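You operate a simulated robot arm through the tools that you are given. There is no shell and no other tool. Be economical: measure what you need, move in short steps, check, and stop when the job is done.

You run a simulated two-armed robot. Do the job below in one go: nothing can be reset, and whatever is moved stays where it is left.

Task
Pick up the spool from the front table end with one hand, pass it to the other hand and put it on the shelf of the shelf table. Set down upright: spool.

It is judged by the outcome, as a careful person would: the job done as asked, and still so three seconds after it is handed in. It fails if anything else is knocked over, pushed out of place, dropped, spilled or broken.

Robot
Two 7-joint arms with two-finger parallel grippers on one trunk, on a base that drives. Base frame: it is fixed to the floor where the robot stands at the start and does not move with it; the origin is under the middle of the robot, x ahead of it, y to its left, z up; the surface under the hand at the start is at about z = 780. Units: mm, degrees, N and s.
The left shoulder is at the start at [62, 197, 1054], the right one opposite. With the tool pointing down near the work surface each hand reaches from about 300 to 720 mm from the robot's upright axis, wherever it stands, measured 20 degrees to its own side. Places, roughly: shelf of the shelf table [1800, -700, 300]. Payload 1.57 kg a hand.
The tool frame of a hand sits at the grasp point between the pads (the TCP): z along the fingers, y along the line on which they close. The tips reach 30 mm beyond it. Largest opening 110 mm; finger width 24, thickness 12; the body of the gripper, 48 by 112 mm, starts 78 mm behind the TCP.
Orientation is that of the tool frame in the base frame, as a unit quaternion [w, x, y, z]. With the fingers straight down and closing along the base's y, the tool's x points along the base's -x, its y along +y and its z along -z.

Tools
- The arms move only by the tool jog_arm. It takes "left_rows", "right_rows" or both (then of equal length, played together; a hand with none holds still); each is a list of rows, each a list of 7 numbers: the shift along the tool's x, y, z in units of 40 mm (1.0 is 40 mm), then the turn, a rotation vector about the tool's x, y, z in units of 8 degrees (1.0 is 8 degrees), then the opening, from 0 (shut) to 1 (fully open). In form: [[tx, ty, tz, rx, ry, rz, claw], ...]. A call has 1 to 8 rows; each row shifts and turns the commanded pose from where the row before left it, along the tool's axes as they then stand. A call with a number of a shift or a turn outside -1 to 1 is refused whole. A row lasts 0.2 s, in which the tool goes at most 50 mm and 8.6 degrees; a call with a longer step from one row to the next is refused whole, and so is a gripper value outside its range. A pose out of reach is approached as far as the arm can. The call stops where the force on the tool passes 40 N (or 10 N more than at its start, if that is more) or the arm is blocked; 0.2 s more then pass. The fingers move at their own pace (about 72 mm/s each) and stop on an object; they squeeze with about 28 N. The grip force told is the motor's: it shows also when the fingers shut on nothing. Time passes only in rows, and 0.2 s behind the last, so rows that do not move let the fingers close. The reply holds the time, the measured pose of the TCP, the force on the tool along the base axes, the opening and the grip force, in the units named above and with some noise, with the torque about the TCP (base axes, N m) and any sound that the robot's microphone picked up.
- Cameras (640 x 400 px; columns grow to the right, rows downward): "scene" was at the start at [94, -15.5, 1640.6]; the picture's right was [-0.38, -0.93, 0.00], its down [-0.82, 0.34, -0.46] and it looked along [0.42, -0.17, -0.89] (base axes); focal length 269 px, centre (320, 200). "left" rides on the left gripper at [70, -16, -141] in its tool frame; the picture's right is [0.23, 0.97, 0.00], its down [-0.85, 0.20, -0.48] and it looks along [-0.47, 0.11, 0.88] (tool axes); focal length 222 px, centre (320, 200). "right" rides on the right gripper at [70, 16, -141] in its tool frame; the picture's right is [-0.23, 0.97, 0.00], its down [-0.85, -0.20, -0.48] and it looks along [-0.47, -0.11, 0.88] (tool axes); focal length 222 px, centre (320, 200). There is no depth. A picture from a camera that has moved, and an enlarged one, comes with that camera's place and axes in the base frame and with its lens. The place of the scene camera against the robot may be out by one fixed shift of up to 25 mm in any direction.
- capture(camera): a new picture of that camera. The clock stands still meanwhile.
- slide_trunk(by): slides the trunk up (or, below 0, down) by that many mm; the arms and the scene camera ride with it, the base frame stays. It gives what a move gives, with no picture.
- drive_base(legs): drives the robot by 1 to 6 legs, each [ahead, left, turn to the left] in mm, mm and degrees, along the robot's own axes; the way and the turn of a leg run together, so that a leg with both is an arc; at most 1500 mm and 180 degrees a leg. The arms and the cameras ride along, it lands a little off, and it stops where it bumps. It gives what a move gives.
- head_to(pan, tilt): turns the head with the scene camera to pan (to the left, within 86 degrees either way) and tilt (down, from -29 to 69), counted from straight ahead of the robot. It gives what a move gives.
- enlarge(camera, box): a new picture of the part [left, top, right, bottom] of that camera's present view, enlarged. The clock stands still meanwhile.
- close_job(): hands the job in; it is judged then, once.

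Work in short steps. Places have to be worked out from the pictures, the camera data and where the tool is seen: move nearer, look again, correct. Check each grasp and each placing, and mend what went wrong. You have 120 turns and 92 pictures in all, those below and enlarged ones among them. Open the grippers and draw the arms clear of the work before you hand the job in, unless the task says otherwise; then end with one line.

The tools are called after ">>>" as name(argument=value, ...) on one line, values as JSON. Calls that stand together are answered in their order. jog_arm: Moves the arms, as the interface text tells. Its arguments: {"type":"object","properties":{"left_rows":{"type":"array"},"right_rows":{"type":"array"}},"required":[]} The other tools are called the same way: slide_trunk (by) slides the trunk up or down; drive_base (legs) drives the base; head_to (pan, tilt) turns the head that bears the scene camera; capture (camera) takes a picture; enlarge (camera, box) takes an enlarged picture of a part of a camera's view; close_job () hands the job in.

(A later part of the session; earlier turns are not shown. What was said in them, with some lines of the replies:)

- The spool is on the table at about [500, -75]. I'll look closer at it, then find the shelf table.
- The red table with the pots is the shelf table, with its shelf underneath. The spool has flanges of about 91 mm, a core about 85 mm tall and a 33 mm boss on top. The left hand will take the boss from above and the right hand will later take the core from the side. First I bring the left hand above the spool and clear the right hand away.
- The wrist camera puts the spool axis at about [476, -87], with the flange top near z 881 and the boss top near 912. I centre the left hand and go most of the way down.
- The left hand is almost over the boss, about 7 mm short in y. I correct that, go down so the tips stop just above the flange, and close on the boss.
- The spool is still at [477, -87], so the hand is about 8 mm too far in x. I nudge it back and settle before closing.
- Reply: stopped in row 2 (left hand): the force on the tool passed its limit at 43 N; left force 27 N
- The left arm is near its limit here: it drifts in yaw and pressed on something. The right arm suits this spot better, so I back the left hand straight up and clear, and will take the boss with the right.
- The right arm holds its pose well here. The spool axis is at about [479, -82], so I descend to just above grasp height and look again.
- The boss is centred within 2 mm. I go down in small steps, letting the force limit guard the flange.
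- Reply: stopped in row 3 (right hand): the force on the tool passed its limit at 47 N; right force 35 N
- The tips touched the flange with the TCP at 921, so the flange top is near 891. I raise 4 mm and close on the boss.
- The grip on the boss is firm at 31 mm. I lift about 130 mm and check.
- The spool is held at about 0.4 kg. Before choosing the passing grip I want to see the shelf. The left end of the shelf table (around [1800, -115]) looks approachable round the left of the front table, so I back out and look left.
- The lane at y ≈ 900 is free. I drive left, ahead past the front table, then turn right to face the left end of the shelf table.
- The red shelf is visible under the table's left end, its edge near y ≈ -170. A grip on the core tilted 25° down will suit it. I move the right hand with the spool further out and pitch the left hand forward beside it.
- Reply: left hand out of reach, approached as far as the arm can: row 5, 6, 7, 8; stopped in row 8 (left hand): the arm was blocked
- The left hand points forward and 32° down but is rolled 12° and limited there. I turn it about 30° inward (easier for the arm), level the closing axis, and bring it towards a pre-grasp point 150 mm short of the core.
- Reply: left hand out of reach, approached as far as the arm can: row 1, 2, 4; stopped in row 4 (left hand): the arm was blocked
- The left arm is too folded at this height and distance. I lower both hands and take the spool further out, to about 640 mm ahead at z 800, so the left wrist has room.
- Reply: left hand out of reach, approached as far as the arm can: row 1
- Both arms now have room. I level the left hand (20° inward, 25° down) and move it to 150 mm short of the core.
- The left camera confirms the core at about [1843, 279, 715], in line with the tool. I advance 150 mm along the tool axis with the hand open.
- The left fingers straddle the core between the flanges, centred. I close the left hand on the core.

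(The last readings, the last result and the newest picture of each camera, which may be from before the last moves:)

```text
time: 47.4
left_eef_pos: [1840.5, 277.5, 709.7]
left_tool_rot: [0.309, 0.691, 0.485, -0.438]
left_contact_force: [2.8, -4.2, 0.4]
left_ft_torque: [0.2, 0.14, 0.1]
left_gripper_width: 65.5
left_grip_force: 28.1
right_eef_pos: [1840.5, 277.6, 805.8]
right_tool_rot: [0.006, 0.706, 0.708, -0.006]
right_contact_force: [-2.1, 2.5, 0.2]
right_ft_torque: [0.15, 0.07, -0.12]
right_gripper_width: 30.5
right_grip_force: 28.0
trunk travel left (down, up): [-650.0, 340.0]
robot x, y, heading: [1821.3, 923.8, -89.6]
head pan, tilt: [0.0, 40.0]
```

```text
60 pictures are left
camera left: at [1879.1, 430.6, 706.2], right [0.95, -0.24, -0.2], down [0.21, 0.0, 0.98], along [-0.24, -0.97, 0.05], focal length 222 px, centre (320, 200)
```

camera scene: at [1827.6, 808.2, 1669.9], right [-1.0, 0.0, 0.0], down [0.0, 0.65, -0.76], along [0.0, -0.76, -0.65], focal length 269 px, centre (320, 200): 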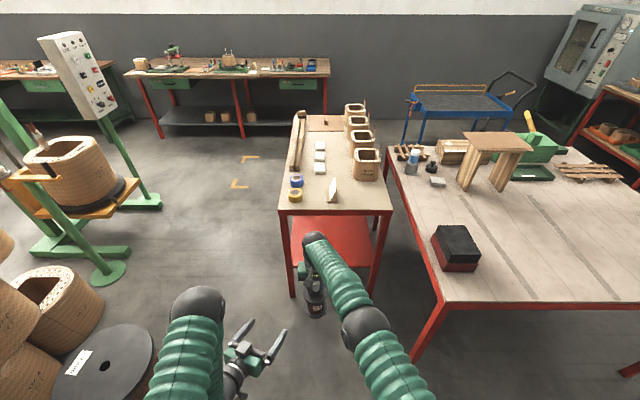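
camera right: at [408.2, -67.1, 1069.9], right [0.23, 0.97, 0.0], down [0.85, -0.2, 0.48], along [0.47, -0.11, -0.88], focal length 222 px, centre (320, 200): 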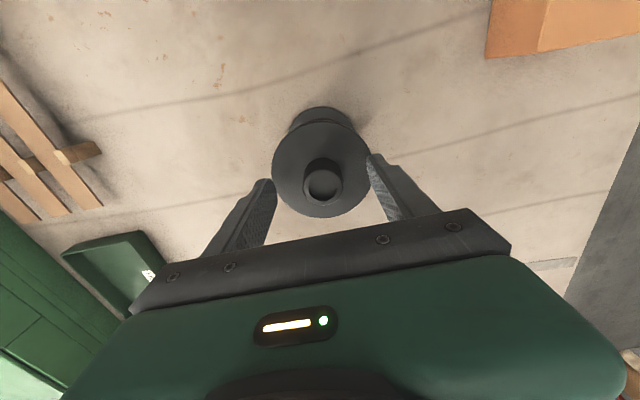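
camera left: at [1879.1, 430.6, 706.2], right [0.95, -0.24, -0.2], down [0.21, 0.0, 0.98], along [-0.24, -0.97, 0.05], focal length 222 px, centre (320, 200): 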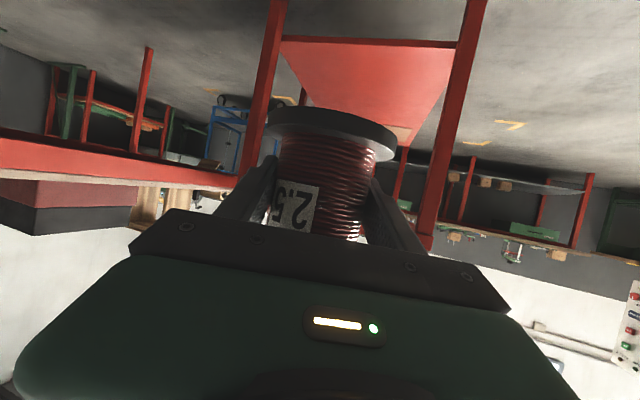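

The left hand holds the core firmly (65.5 mm, 28 N). I open the right hand slightly and lift it straight off the boss.

>>> jog_arm(left_rows=[[0, 0, 0, 0, 0, 0, 0], [0, 0, 0, 0, 0, 0, 0], [0, 0, 0, 0, 0, 0, 0], [0, 0, 0, 0, 0, 0, 0], [0, 0, 0, 0, 0, 0, 0], [0, 0, 0, 0, 0, 0, 0], [0, 0, 0, 0, 0, 0, 0], [0, 0, 0, 0, 0, 0, 0]], right_rows=[[0, 0, 0, 0, 0, 0, 0.45], [0, 0, 0, 0, 0, 0, 0.6], [0, 0, 0, 0, 0, 0, 0.6], [0, 0, -0.4, 0, 0, 0, 0.6], [0, 0, -0.8, 0, 0, 0, 0.6], [0, 0, -1, 0, 0, 0, 0.6], [0, 0, -1, 0, 0, 0, 0.6], [0, 0, -1, 0, 0, 0, 0.6]])

>>> capture(camera="scene")

```text
time: 49.2
left_eef_pos: [1840.8, 278.4, 709.6]
left_tool_rot: [0.309, 0.691, 0.484, -0.439]
left_contact_force: [0.3, 0.6, -0.7]
left_ft_torque: [0.02, -0.01, 0.05]
left_gripper_width: 65.3
left_grip_force: 28.3
right_eef_pos: [1840.7, 279.5, 975.7]
right_tool_rot: [0.007, 0.707, 0.707, -0.006]
right_contact_force: [-0.2, -0.6, -0.3]
right_ft_torque: [-0.02, 0.02, 0.01]
right_gripper_width: 66.1
right_grip_force: 0.1
trunk travel left (down, up): [-650.0, 340.0]
robot x, y, heading: [1821.7, 923.8, -90.1]
head pan, tilt: [0.0, 40.0]
```

```text
59 pictures are left
camera scene: at [1824.8, 811.6, 1670.0], right [-1.0, 0.0, 0.0], down [0.0, 0.65, -0.76], along [0.0, -0.76, -0.65], focal length 269 px, centre (320, 200)
```

scene: 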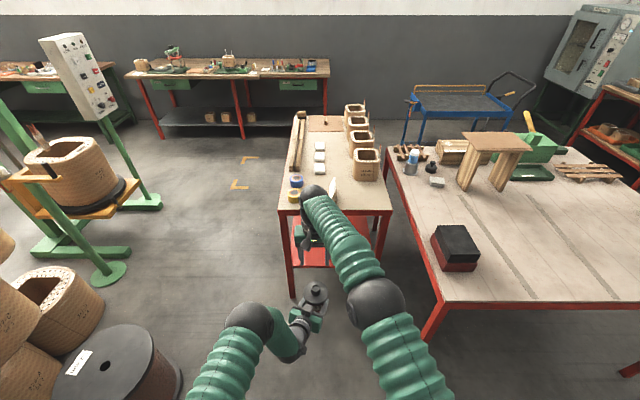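

The pass is done: the left hand alone holds the spool upright. I draw the right arm back near the body so it clears both tables.

>>> jog_arm(right_rows=[[0.82, -0.62, -0.08, 0, 0, 0, 0.6], [0.82, -0.62, -0.08, 0, 0, 0, 0.6], [0.82, -0.62, -0.08, 0, 0, 0, 0.6], [0.82, -0.62, -0.08, 0, 0, 0, 0.6], [0.82, -0.62, -0.08, 0, 0, 0, 0.6], [0.82, -0.62, -0.08, 0, 0, 0, 0.6], [0.82, -0.62, -0.08, 0, 0, 0, 0.4], [0.82, -0.62, -0.08, 0, 0, 0, 0.3]])

>>> slide_trunk(by=-200)

>>> head_to(pan=-5, tilt=45)

>>> capture(camera="scene")

>>> capture(camera="left")

```text
time: 51.0
left_eef_pos: [1839.0, 279.3, 709.2]
left_tool_rot: [0.31, 0.691, 0.484, -0.438]
left_contact_force: [-0.2, 0.2, 0.9]
left_ft_torque: [0.02, 0.02, 0.02]
left_gripper_width: 65.3
left_grip_force: 28.2
right_eef_pos: [1640.2, 545.2, 993.9]
right_tool_rot: [0.007, 0.706, 0.708, -0.006]
right_contact_force: [0.8, -0.3, 0.0]
right_ft_torque: [-0.02, 0.0, 0.02]
right_gripper_width: 33.2
right_grip_force: 0.0
trunk travel left (down, up): [-650.0, 340.0]
robot x, y, heading: [1819.5, 922.0, -89.9]
head pan, tilt: [0.0, 40.0]
```

```text
time: 53.1
left_eef_pos: [1840.1, 278.5, 509.1]
left_tool_rot: [0.308, 0.692, 0.484, -0.438]
left_contact_force: [-0.7, -0.3, -1.0]
left_ft_torque: [0.01, 0.0, -0.03]
left_gripper_width: 65.3
left_grip_force: 28.1
right_eef_pos: [1641.1, 544.2, 793.3]
right_tool_rot: [0.007, 0.707, 0.707, -0.005]
right_contact_force: [-0.9, 0.5, -0.3]
right_ft_torque: [-0.01, 0.0, 0.0]
right_gripper_width: 33.0
right_grip_force: 0.1
trunk travel left (down, up): [-450.0, 540.0]
robot x, y, heading: [1822.0, 919.5, -89.6]
head pan, tilt: [0.0, 40.0]
```

```text
time: 53.8
left_eef_pos: [1840.2, 278.2, 508.9]
left_tool_rot: [0.309, 0.692, 0.484, -0.438]
left_contact_force: [-0.7, -0.9, -0.6]
left_ft_torque: [0.02, 0.01, 0.01]
left_gripper_width: 65.1
left_grip_force: 27.8
right_eef_pos: [1642.1, 545.1, 793.8]
right_tool_rot: [0.007, 0.707, 0.708, -0.006]
right_contact_force: [0.1, -0.1, 0.1]
right_ft_torque: [0.01, 0.0, -0.03]
right_gripper_width: 32.9
right_grip_force: 0.0
trunk travel left (down, up): [-450.0, 540.0]
robot x, y, heading: [1822.6, 923.6, -89.6]
head pan, tilt: [-5.0, 45.0]
```

```text
58 pictures are left
camera scene: at [1816.5, 816.4, 1462.8], right [-1.0, 0.08, 0.0], down [0.06, 0.71, -0.71], along [-0.06, -0.7, -0.71], focal length 269 px, centre (320, 200)
```

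scene: 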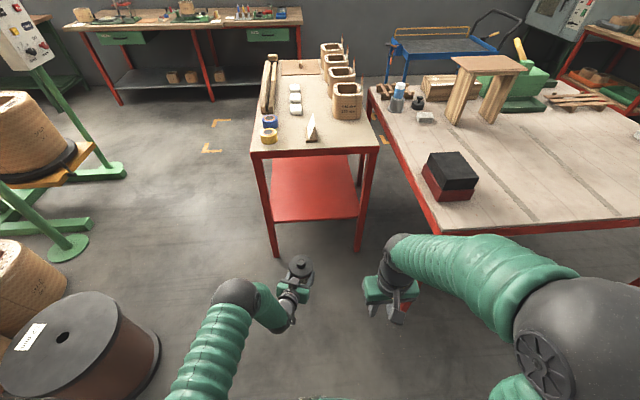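

```text
57 pictures are left
camera left: at [1878.5, 431.0, 506.3], right [0.95, -0.24, -0.2], down [0.21, 0.0, 0.98], along [-0.24, -0.97, 0.05], focal length 222 px, centre (320, 200)
```

left: 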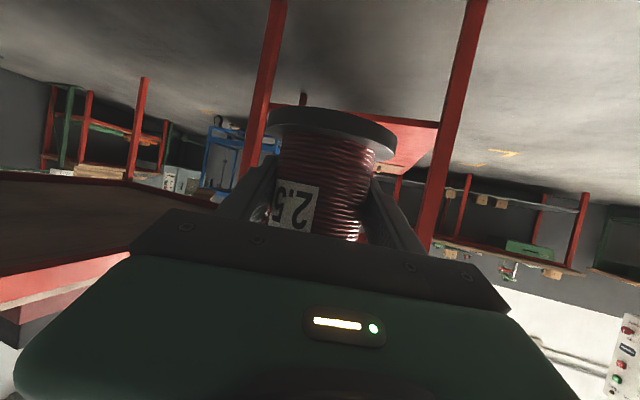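

The shelf is clear: x about 1514 to 2003, starting at y ≈ -170. I extend the left arm 100 mm forward and lower it 60 mm, so the elbow stays clear of the table end, then look.

>>> jog_arm(left_rows=[[0.09, 0.21, 0.69, 0, 0, 0, 0], [0.09, 0.21, 0.69, 0, 0, 0, 0], [0.09, 0.21, 0.69, 0, 0, 0, 0], [0.09, 0.21, 0.69, 0, 0, 0, 0], [0, 0, 0, 0, 0, 0, 0]])

>>> capture(camera="scene")

>>> enlarge(camera="scene", box=[220, 120, 420, 245])

```text
time: 55.2
left_eef_pos: [1838.7, 171.7, 476.6]
left_tool_rot: [0.319, 0.685, 0.479, -0.447]
left_contact_force: [-0.9, -0.2, -0.9]
left_ft_torque: [0.02, 0.03, 0.01]
left_gripper_width: 65.2
left_grip_force: 27.6
left hand out of reach, approached as far as the arm can: row 4
right_eef_pos: [1640.7, 545.1, 793.8]
right_tool_rot: [0.007, 0.707, 0.708, -0.006]
right_contact_force: [-0.7, 0.4, 0.2]
right_ft_torque: [0.0, -0.01, 0.0]
right_gripper_width: 33.2
right_grip_force: 0.1
trunk travel left (down, up): [-450.0, 540.0]
robot x, y, heading: [1823.6, 921.1, -89.8]
head pan, tilt: [-5.0, 45.0]
stopped in row 5 (left hand): the arm was blocked; the commanded pose is now the measured one
```

```text
56 pictures are left
camera scene: at [1816.5, 816.4, 1462.8], right [-1.0, 0.08, 0.0], down [0.06, 0.71, -0.71], along [-0.06, -0.7, -0.71], focal length 269 px, centre (320, 200)
```

scene: 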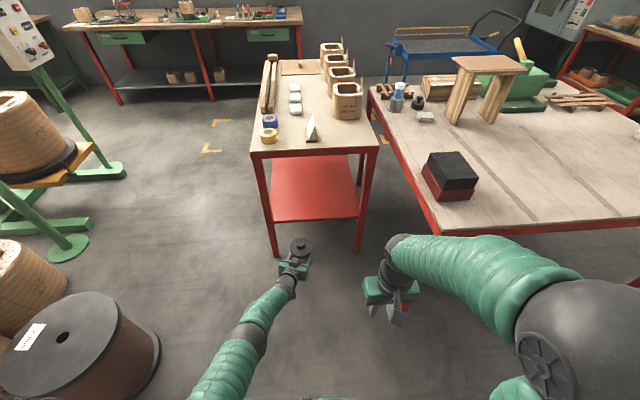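

```text
3.20 times, centred on (320, 182) of scene
camera zoom: at [1816.5, 816.4, 1462.8], right [-1.0, 0.08, 0.0], down [0.06, 0.71, -0.71], along [-0.06, -0.7, -0.71], focal length 860 px, centre (320, 256)
```

zoom: 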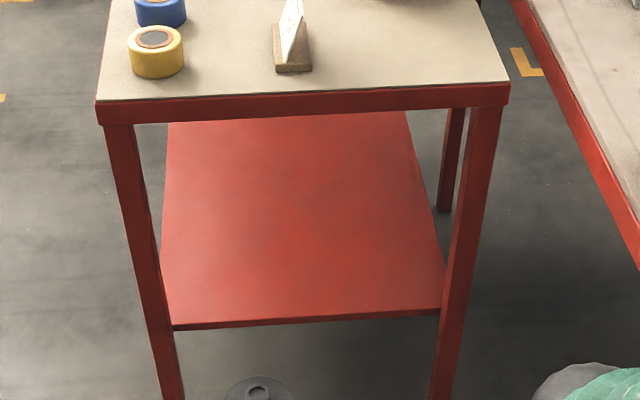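

The arm is nearly straight, which keeps the elbow well back. I draw in 30 mm to restore the tilt, lower the trunk 60 mm so the spool bottom is about 80 mm above the shelf, then check.

>>> jog_arm(left_rows=[[0, 0, -0.4, 0, 0.1, 0, 0], [0, 0, -0.4, 0, 0.11, 0, 0], [0, 0, 0, 0, 0, 0, 0]])

>>> slide_trunk(by=-60)

>>> capture(camera="left")

```text
time: 56.0
left_eef_pos: [1849.7, 200.1, 487.9]
left_tool_rot: [0.312, 0.692, 0.483, -0.437]
left_contact_force: [-0.1, -0.3, -0.4]
left_ft_torque: [0.01, -0.01, 0.0]
left_gripper_width: 65.1
left_grip_force: 28.2
right_eef_pos: [1641.3, 544.8, 794.5]
right_tool_rot: [0.008, 0.707, 0.707, -0.006]
right_contact_force: [0.0, -0.7, -0.4]
right_ft_torque: [0.0, 0.01, -0.02]
right_gripper_width: 33.2
right_grip_force: 0.1
trunk travel left (down, up): [-450.0, 540.0]
robot x, y, heading: [1819.3, 924.1, -89.9]
head pan, tilt: [-5.0, 45.0]
```

```text
time: 57.0
left_eef_pos: [1850.4, 200.3, 429.0]
left_tool_rot: [0.312, 0.691, 0.483, -0.437]
left_contact_force: [0.0, 1.0, -1.2]
left_ft_torque: [0.0, -0.02, -0.02]
left_gripper_width: 65.4
left_grip_force: 27.3
right_eef_pos: [1641.7, 546.3, 733.8]
right_tool_rot: [0.007, 0.707, 0.708, -0.007]
right_contact_force: [-0.5, -0.3, 0.2]
right_ft_torque: [0.05, 0.03, -0.02]
right_gripper_width: 33.1
right_grip_force: 0.1
trunk travel left (down, up): [-390.0, 600.0]
robot x, y, heading: [1819.3, 923.3, -90.0]
head pan, tilt: [-5.0, 45.0]
```

```text
54 pictures are left
camera left: at [1887.5, 353.3, 425.9], right [0.95, -0.24, -0.2], down [0.2, 0.0, 0.98], along [-0.23, -0.97, 0.05], focal length 222 px, centre (320, 200)
```

left: 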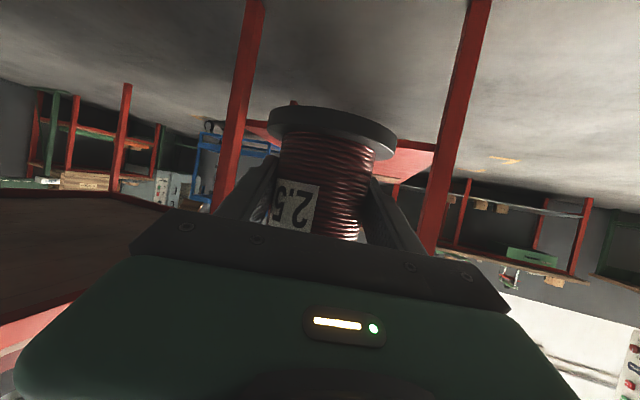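

The shelf surface reads about z 290–300 and the way between the legs is clear. I drive ahead 330 mm and check.

>>> drive_base(legs=[[330, -20, 0]])

>>> capture(camera="scene")

>>> capture(camera="left")

```text
time: 59.1
left_eef_pos: [1832.5, -124.3, 427.2]
left_tool_rot: [0.311, 0.692, 0.484, -0.436]
left_contact_force: [0.6, 0.6, -0.3]
left_ft_torque: [0.03, 0.0, 0.03]
left_gripper_width: 65.5
left_grip_force: 28.2
right_eef_pos: [1623.3, 220.3, 734.4]
right_tool_rot: [0.006, 0.706, 0.708, -0.006]
right_contact_force: [-0.5, 0.8, 0.2]
right_ft_torque: [0.01, 0.01, -0.01]
right_gripper_width: 33.2
right_grip_force: 0.0
trunk travel left (down, up): [-390.0, 600.0]
robot x, y, heading: [1804.7, 596.7, -89.5]
head pan, tilt: [-5.0, 45.0]
```

```text
53 pictures are left
camera scene: at [1798.2, 491.1, 1402.7], right [-1.0, 0.08, 0.0], down [0.06, 0.71, -0.7], along [-0.06, -0.7, -0.71], focal length 269 px, centre (320, 200)
```

scene: 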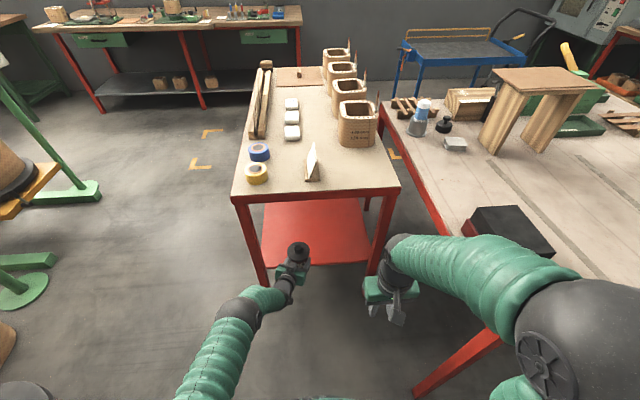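

```text
52 pictures are left
camera left: at [1870.0, 29.1, 424.9], right [0.95, -0.24, -0.2], down [0.2, 0.0, 0.98], along [-0.23, -0.97, 0.05], focal length 222 px, centre (320, 200)
```

left: 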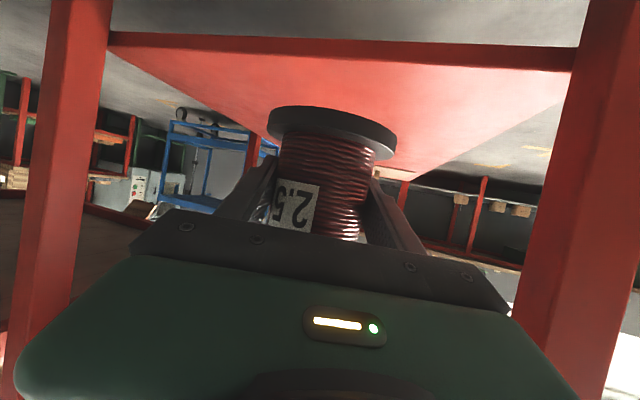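

The approach is well aligned and nothing is close. I drive 145 mm further so the spool is about 100 mm inside the shelf edge.

>>> drive_base(legs=[[145, 0, 0]])

>>> capture(camera="left")

>>> capture(camera="scene")

```text
time: 60.5
left_eef_pos: [1831.9, -269.6, 428.2]
left_tool_rot: [0.311, 0.692, 0.483, -0.437]
left_contact_force: [-0.4, -0.7, -0.3]
left_ft_torque: [-0.06, -0.01, 0.03]
left_gripper_width: 65.2
left_grip_force: 28.1
right_eef_pos: [1622.6, 74.8, 733.4]
right_tool_rot: [0.007, 0.706, 0.709, -0.006]
right_contact_force: [-0.3, 1.2, 0.2]
right_ft_torque: [0.01, 0.02, 0.0]
right_gripper_width: 32.8
right_grip_force: 0.0
trunk travel left (down, up): [-390.0, 600.0]
robot x, y, heading: [1806.5, 450.9, -90.1]
head pan, tilt: [-5.0, 45.0]
```

```text
51 pictures are left
camera left: at [1870.0, -116.4, 425.3], right [0.95, -0.24, -0.2], down [0.2, 0.0, 0.98], along [-0.23, -0.97, 0.05], focal length 222 px, centre (320, 200)
```

left: 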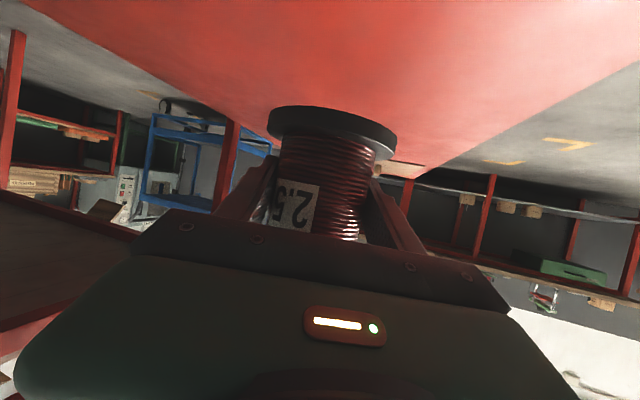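

```text
50 pictures are left
camera scene: at [1798.5, 344.8, 1402.6], right [-1.0, 0.08, 0.0], down [0.06, 0.71, -0.7], along [-0.06, -0.7, -0.71], focal length 269 px, centre (320, 200)
```

scene: 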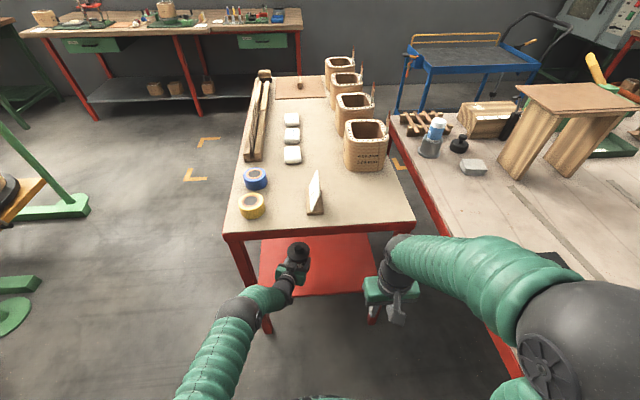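

The spool is over the shelf with its bottom about 85 mm above it. Before lowering the trunk I raise the right hand, so its elbow stays high over the front table and the box on it.

>>> jog_arm(right_rows=[[0.3, 0, -0.9, 0, 0, 0, 0.3], [0.3, 0, -0.9, 0, 0, 0, 0.3], [0.3, 0, -0.9, 0, 0, 0, 0.3], [0, 0, -0.9, 0, 0, 0, 0.3], [0, 0, -0.4, 0, 0, 0, 0.3]])

>>> head_to(pan=-35, tilt=55)

>>> capture(camera="scene")

```text
time: 61.7
left_eef_pos: [1832.3, -268.6, 430.3]
left_tool_rot: [0.312, 0.692, 0.482, -0.437]
left_contact_force: [0.2, 0.3, 0.1]
left_ft_torque: [0.05, -0.02, -0.01]
left_gripper_width: 65.2
left_grip_force: 27.8
right_eef_pos: [1623.8, 118.4, 893.2]
right_tool_rot: [0.009, 0.706, 0.709, -0.007]
right_contact_force: [-0.5, -0.6, -1.1]
right_ft_torque: [-0.01, 0.02, -0.02]
right_gripper_width: 32.9
right_grip_force: 0.1
trunk travel left (down, up): [-390.0, 600.0]
robot x, y, heading: [1801.7, 453.1, -89.8]
head pan, tilt: [-5.0, 45.0]
```

```text
time: 62.6
left_eef_pos: [1832.5, -268.7, 430.1]
left_tool_rot: [0.313, 0.691, 0.483, -0.437]
left_contact_force: [0.2, 0.6, 0.4]
left_ft_torque: [0.0, 0.01, 0.0]
left_gripper_width: 65.2
left_grip_force: 28.4
right_eef_pos: [1623.5, 117.6, 891.5]
right_tool_rot: [0.009, 0.705, 0.709, -0.007]
right_contact_force: [-0.6, 0.3, 0.6]
right_ft_torque: [0.0, 0.0, 0.0]
right_gripper_width: 32.9
right_grip_force: 0.0
trunk travel left (down, up): [-390.0, 600.0]
robot x, y, heading: [1807.6, 451.1, -89.9]
head pan, tilt: [-35.0, 55.0]
```

```text
49 pictures are left
camera scene: at [1764.2, 368.7, 1389.5], right [-0.82, 0.57, 0.0], down [0.47, 0.67, -0.57], along [-0.33, -0.47, -0.82], focal length 269 px, centre (320, 200)
```

scene: 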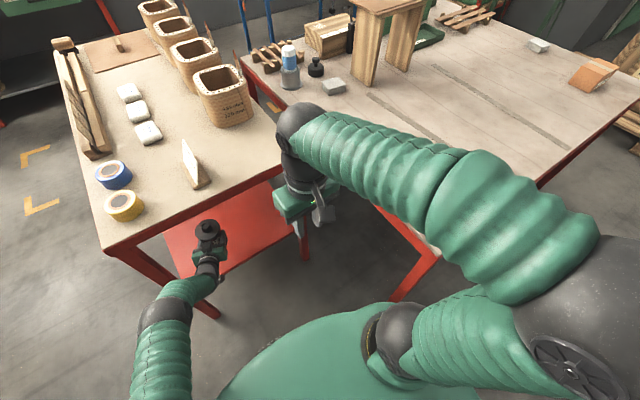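

The right elbow is high and clear now. I lower the trunk 65 mm, bringing the spool bottom to about z 318.

>>> slide_trunk(by=-65)

>>> enlarge(camera="scene", box=[120, 170, 320, 295])

>>> capture(camera="left")

```text
time: 63.7
left_eef_pos: [1832.6, -269.1, 366.1]
left_tool_rot: [0.313, 0.691, 0.483, -0.437]
left_contact_force: [0.0, -0.3, -0.3]
left_ft_torque: [0.02, -0.01, 0.01]
left_gripper_width: 65.0
left_grip_force: 28.9
right_eef_pos: [1624.3, 118.5, 828.4]
right_tool_rot: [0.008, 0.706, 0.708, -0.007]
right_contact_force: [-0.2, 0.1, -0.2]
right_ft_torque: [-0.04, 0.01, -0.02]
right_gripper_width: 33.3
right_grip_force: 0.1
trunk travel left (down, up): [-325.0, 665.0]
robot x, y, heading: [1803.1, 454.1, -89.8]
head pan, tilt: [-35.0, 55.0]
```

```text
3.20 times, centred on (220, 232) of scene
camera zoom: at [1764.2, 369.3, 1324.5], right [-0.82, 0.57, 0.0], down [0.47, 0.67, -0.57], along [-0.33, -0.47, -0.82], focal length 860 px, centre (640, 96)
```

zoom: 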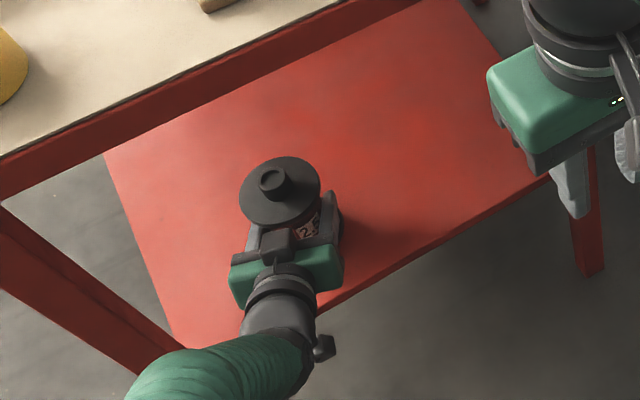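

```text
47 pictures are left
camera left: at [1870.0, -115.3, 362.2], right [0.95, -0.24, -0.2], down [0.2, 0.0, 0.98], along [-0.23, -0.97, 0.05], focal length 222 px, centre (320, 200)
```

left: 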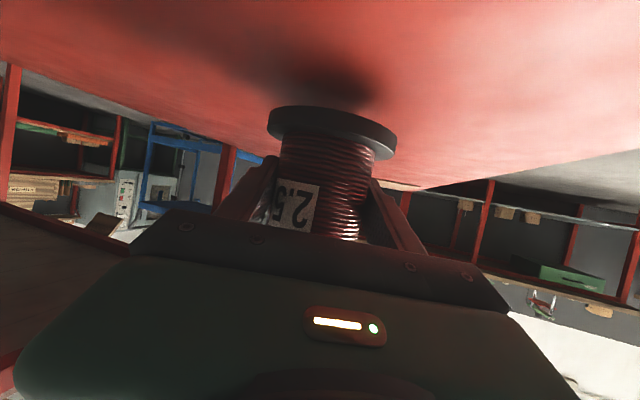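

The shelf around the spool is empty and the shadow shows it about 20 mm up. I lower vertically in 4 mm steps with the arm, watching the force.

>>> jog_arm(left_rows=[[0.091, 0, 0.043, 0, 0, 0, 0], [0.091, 0, 0.043, 0, 0, 0, 0], [0.091, 0, 0.043, 0, 0, 0, 0], [0.068, 0, 0.032, 0, 0, 0, 0], [0, 0, 0, 0, 0, 0, 0]])

>>> capture(camera="left")

```text
time: 64.9
left_eef_pos: [1832.9, -268.6, 350.7]
left_tool_rot: [0.313, 0.691, 0.483, -0.437]
left_contact_force: [-0.4, 0.0, 0.5]
left_ft_torque: [0.0, 0.0, 0.0]
left_gripper_width: 65.4
left_grip_force: 28.6
right_eef_pos: [1622.5, 118.0, 829.4]
right_tool_rot: [0.008, 0.706, 0.708, -0.008]
right_contact_force: [0.9, 0.6, -0.3]
right_ft_torque: [-0.02, 0.01, 0.0]
right_gripper_width: 32.8
right_grip_force: 0.1
trunk travel left (down, up): [-325.0, 665.0]
robot x, y, heading: [1803.7, 450.7, -89.8]
head pan, tilt: [-35.0, 55.0]
```

```text
46 pictures are left
camera left: at [1870.0, -115.8, 346.9], right [0.95, -0.24, -0.2], down [0.2, 0.0, 0.98], along [-0.23, -0.97, 0.05], focal length 222 px, centre (320, 200)
```

left: 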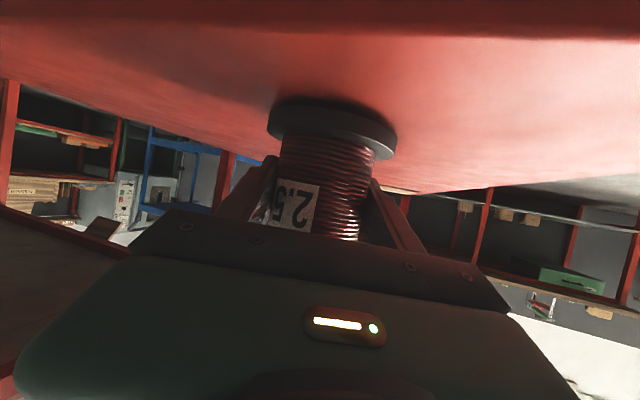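

Very close now, with no contact yet. I continue in 2 mm steps.

>>> jog_arm(left_rows=[[0.045, 0, 0.021, 0, 0, 0, 0], [0.045, 0, 0.021, 0, 0, 0, 0], [0, 0, 0, 0, 0, 0, 0]])

>>> capture(camera="left")

```text
time: 65.7
left_eef_pos: [1832.4, -268.0, 344.7]
left_tool_rot: [0.313, 0.691, 0.483, -0.437]
left_contact_force: [-1.0, 0.4, 0.7]
left_ft_torque: [-0.01, -0.01, 0.05]
left_gripper_width: 65.2
left_grip_force: 28.2
right_eef_pos: [1624.3, 118.0, 829.1]
right_tool_rot: [0.008, 0.706, 0.708, -0.007]
right_contact_force: [-0.8, 0.5, -0.1]
right_ft_torque: [0.01, 0.01, 0.02]
right_gripper_width: 33.1
right_grip_force: 0.1
trunk travel left (down, up): [-325.0, 665.0]
robot x, y, heading: [1805.7, 455.0, -90.0]
head pan, tilt: [-35.0, 55.0]
```

```text
45 pictures are left
camera left: at [1869.9, -115.7, 342.8], right [0.95, -0.24, -0.2], down [0.2, 0.0, 0.98], along [-0.23, -0.97, 0.05], focal length 222 px, centre (320, 200)
```

left: 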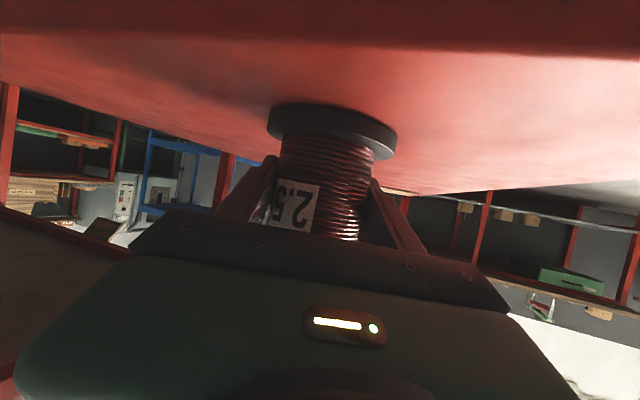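

Almost down, still no upward force. I take more 1.5 mm steps.

>>> jog_arm(left_rows=[[0.034, 0, 0.016, 0, 0, 0, 0], [0, 0, 0, 0, 0, 0, 0], [0.034, 0, 0.016, 0, 0, 0, 0], [0, 0, 0, 0, 0, 0, 0]])

>>> enlarge(camera="left", box=[240, 70, 440, 195])

```text
time: 66.7
left_eef_pos: [1831.4, -268.5, 345.5]
left_tool_rot: [0.313, 0.691, 0.483, -0.438]
left_contact_force: [2.5, -1.5, 3.1]
left_ft_torque: [0.18, 0.03, -0.02]
left_gripper_width: 65.2
left_grip_force: 28.2
right_eef_pos: [1623.0, 119.4, 828.3]
right_tool_rot: [0.009, 0.706, 0.708, -0.008]
right_contact_force: [0.4, 1.0, -0.3]
right_ft_torque: [0.0, 0.01, 0.01]
right_gripper_width: 32.9
right_grip_force: 0.1
trunk travel left (down, up): [-325.0, 665.0]
robot x, y, heading: [1803.4, 455.6, -89.8]
head pan, tilt: [-35.0, 55.0]
```

```text
3.20 times, centred on (340, 132) of left
camera zoom: at [1869.4, -115.7, 341.1], right [0.95, -0.24, -0.2], down [0.2, 0.01, 0.98], along [-0.23, -0.97, 0.06], focal length 711 px, centre (256, 416)
```

zoom: 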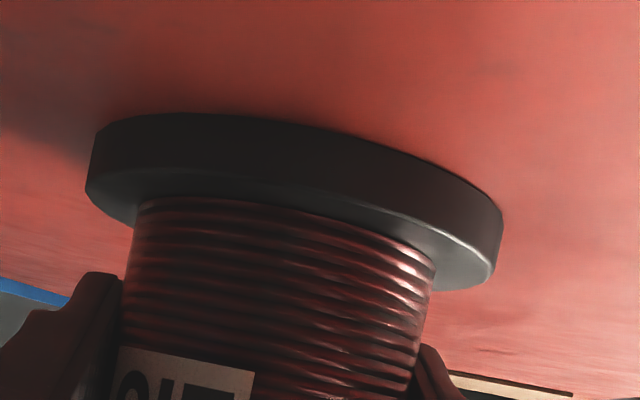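

Contact has begun at about 3 N and the flange meets the shelf. I press 1 mm more and open the hand.

>>> jog_arm(left_rows=[[0.023, 0, 0.011, 0, 0, 0, 0], [0, 0, 0, 0, 0, 0, 0], [0, 0, 0, 0, 0, 0, 0.62], [0, 0, 0, 0, 0, 0, 0.7], [0, 0, 0, 0, 0, 0, 0.8], [0, 0, 0, 0, 0, 0, 1], [0, 0, 0, 0, 0, 0, 1], [0, 0, 0, 0, 0, 0, 1]])

>>> capture(camera="left")

>>> enlarge(camera="scene", box=[120, 170, 320, 295])

```text
time: 68.5
left_eef_pos: [1831.6, -268.4, 343.2]
left_tool_rot: [0.312, 0.692, 0.483, -0.437]
left_contact_force: [0.0, -1.0, -1.2]
left_ft_torque: [-0.02, -0.01, -0.01]
left_gripper_width: 109.8
left_grip_force: 0.0
right_eef_pos: [1623.6, 118.3, 828.0]
right_tool_rot: [0.008, 0.706, 0.708, -0.008]
right_contact_force: [-0.1, 0.6, 0.5]
right_ft_torque: [-0.01, -0.02, 0.03]
right_gripper_width: 33.1
right_grip_force: 0.0
trunk travel left (down, up): [-325.0, 665.0]
robot x, y, heading: [1804.9, 454.8, -89.9]
head pan, tilt: [-35.0, 55.0]
```

```text
43 pictures are left
camera left: at [1869.7, -115.1, 339.1], right [0.95, -0.24, -0.2], down [0.2, 0.0, 0.98], along [-0.23, -0.97, 0.05], focal length 222 px, centre (320, 200)
```

left: 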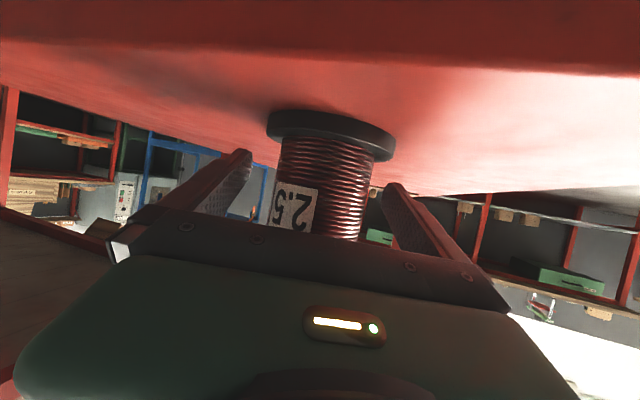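

```text
3.20 times, centred on (220, 232) of scene
camera zoom: at [1764.1, 369.8, 1324.5], right [-0.82, 0.57, 0.0], down [0.47, 0.67, -0.57], along [-0.33, -0.47, -0.82], focal length 860 px, centre (640, 96)
```

zoom: 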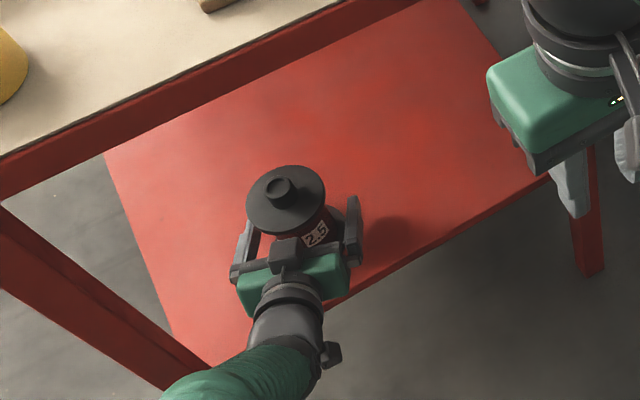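

The spool stands upright on the shelf, released. I withdraw the left hand straight back along its axis.

>>> jog_arm(left_rows=[[0, 0, -0.4, 0, 0, 0, 1], [0, 0, -0.6, 0, 0, 0, 1], [0, 0, -0.8, 0, 0, 0, 1], [0, 0, -0.8, 0, 0, 0, 1], [0, 0, -0.8, 0, 0, 0, 1], [0, 0, -0.8, 0, 0, 0, 1]])

>>> capture(camera="left")

```text
time: 69.9
left_eef_pos: [1884.9, -123.1, 413.1]
left_tool_rot: [0.313, 0.691, 0.482, -0.438]
left_contact_force: [0.6, 0.4, 0.2]
left_ft_torque: [0.0, 0.0, -0.04]
left_gripper_width: 110.0
left_grip_force: 0.0
right_eef_pos: [1624.1, 118.5, 829.0]
right_tool_rot: [0.009, 0.706, 0.708, -0.007]
right_contact_force: [0.7, -0.1, 0.3]
right_ft_torque: [0.01, 0.0, -0.01]
right_gripper_width: 33.0
right_grip_force: 0.0
trunk travel left (down, up): [-325.0, 665.0]
robot x, y, heading: [1801.0, 451.6, -89.6]
head pan, tilt: [-35.0, 55.0]
```

```text
41 pictures are left
camera left: at [1922.3, 29.9, 409.3], right [0.95, -0.24, -0.2], down [0.2, 0.01, 0.98], along [-0.23, -0.97, 0.05], focal length 222 px, centre (320, 200)
```

left: 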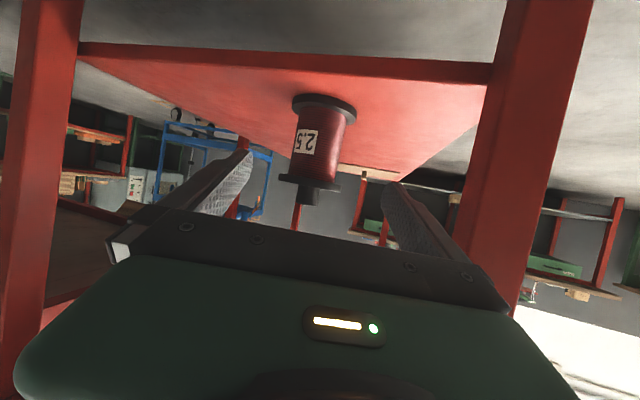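

The hand is clear and the spool stands on the shelf. I back the robot away and take a final look.

>>> drive_base(legs=[[-400, 0, 0]])

>>> head_to(pan=0, tilt=35)

>>> capture(camera="scene")

>>> enlarge(camera="left", box=[160, 40, 480, 240])

```text
time: 72.4
left_eef_pos: [1884.0, 274.7, 412.6]
left_tool_rot: [0.314, 0.69, 0.483, -0.438]
left_contact_force: [0.2, -0.6, 1.1]
left_ft_torque: [0.02, -0.01, -0.03]
left_gripper_width: 110.1
left_grip_force: 0.0
right_eef_pos: [1622.4, 517.6, 828.6]
right_tool_rot: [0.008, 0.705, 0.709, -0.008]
right_contact_force: [-0.2, 0.2, 0.2]
right_ft_torque: [-0.02, -0.02, -0.02]
right_gripper_width: 32.9
right_grip_force: 0.1
trunk travel left (down, up): [-325.0, 665.0]
robot x, y, heading: [1804.2, 849.8, -89.6]
head pan, tilt: [-35.0, 55.0]
```

```text
time: 73.4
left_eef_pos: [1882.8, 274.6, 412.3]
left_tool_rot: [0.314, 0.69, 0.484, -0.437]
left_contact_force: [0.6, 0.5, -0.6]
left_ft_torque: [0.01, -0.02, 0.02]
left_gripper_width: 110.1
left_grip_force: 0.0
right_eef_pos: [1622.4, 516.6, 828.1]
right_tool_rot: [0.009, 0.705, 0.709, -0.006]
right_contact_force: [-0.9, -0.6, 0.2]
right_ft_torque: [0.03, 0.0, 0.01]
right_gripper_width: 32.8
right_grip_force: 0.0
trunk travel left (down, up): [-325.0, 665.0]
robot x, y, heading: [1802.3, 850.3, -89.7]
head pan, tilt: [0.0, 35.0]
```

```text
40 pictures are left
camera scene: at [1804.1, 739.1, 1352.7], right [-1.0, -0.01, 0.0], down [0.0, 0.58, -0.82], along [0.0, -0.82, -0.58], focal length 269 px, centre (320, 200)
```

scene: 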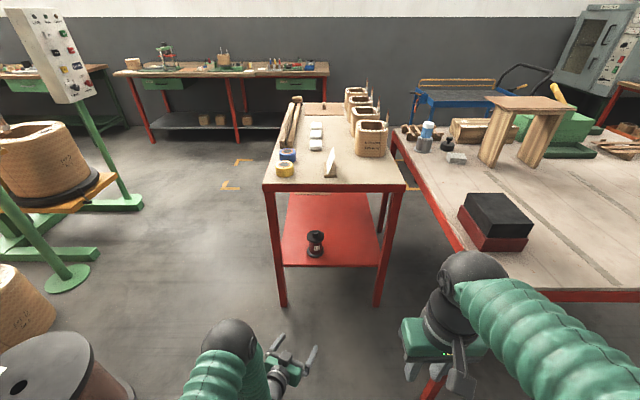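

```text
2.00 times, centred on (320, 140) of left
camera zoom: at [1920.9, 428.3, 409.2], right [0.95, -0.24, -0.2], down [0.2, 0.01, 0.98], along [-0.23, -0.97, 0.05], focal length 444 px, centre (320, 320)
```

zoom: 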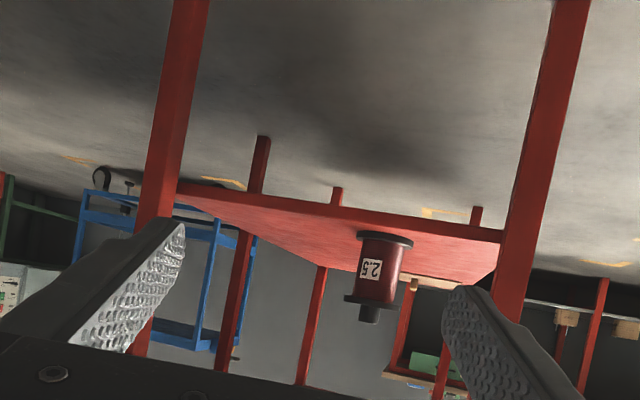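

The spool stands upright on the shelf, nothing else has moved and the arms are clear. I open the right gripper fully and then hand in.

>>> jog_arm(right_rows=[[0, 0, 0, 0, 0, 0, 1], [0, 0, 0, 0, 0, 0, 1], [0, 0, 0, 0, 0, 0, 1]])

>>> close_job()

```text
time: 74.2
left_eef_pos: [1883.1, 275.1, 412.5]
left_tool_rot: [0.313, 0.691, 0.483, -0.437]
left_contact_force: [-0.5, -0.4, 0.3]
left_ft_torque: [-0.01, -0.02, 0.0]
left_gripper_width: 110.0
left_grip_force: 0.1
right_eef_pos: [1623.1, 516.3, 828.8]
right_tool_rot: [0.008, 0.706, 0.708, -0.009]
right_contact_force: [0.3, 0.4, -1.2]
right_ft_torque: [-0.04, 0.02, -0.02]
right_gripper_width: 109.9
right_grip_force: 0.1
trunk travel left (down, up): [-325.0, 665.0]
robot x, y, heading: [1804.8, 853.8, -89.7]
head pan, tilt: [0.0, 35.0]
```

```text
The job is handed in.
```

The right hand picked up the spool and passed it to the left, which set it upright on the shelf of the shelf table; nothing else looked disturbed in the last pictures, and the job is handed in.
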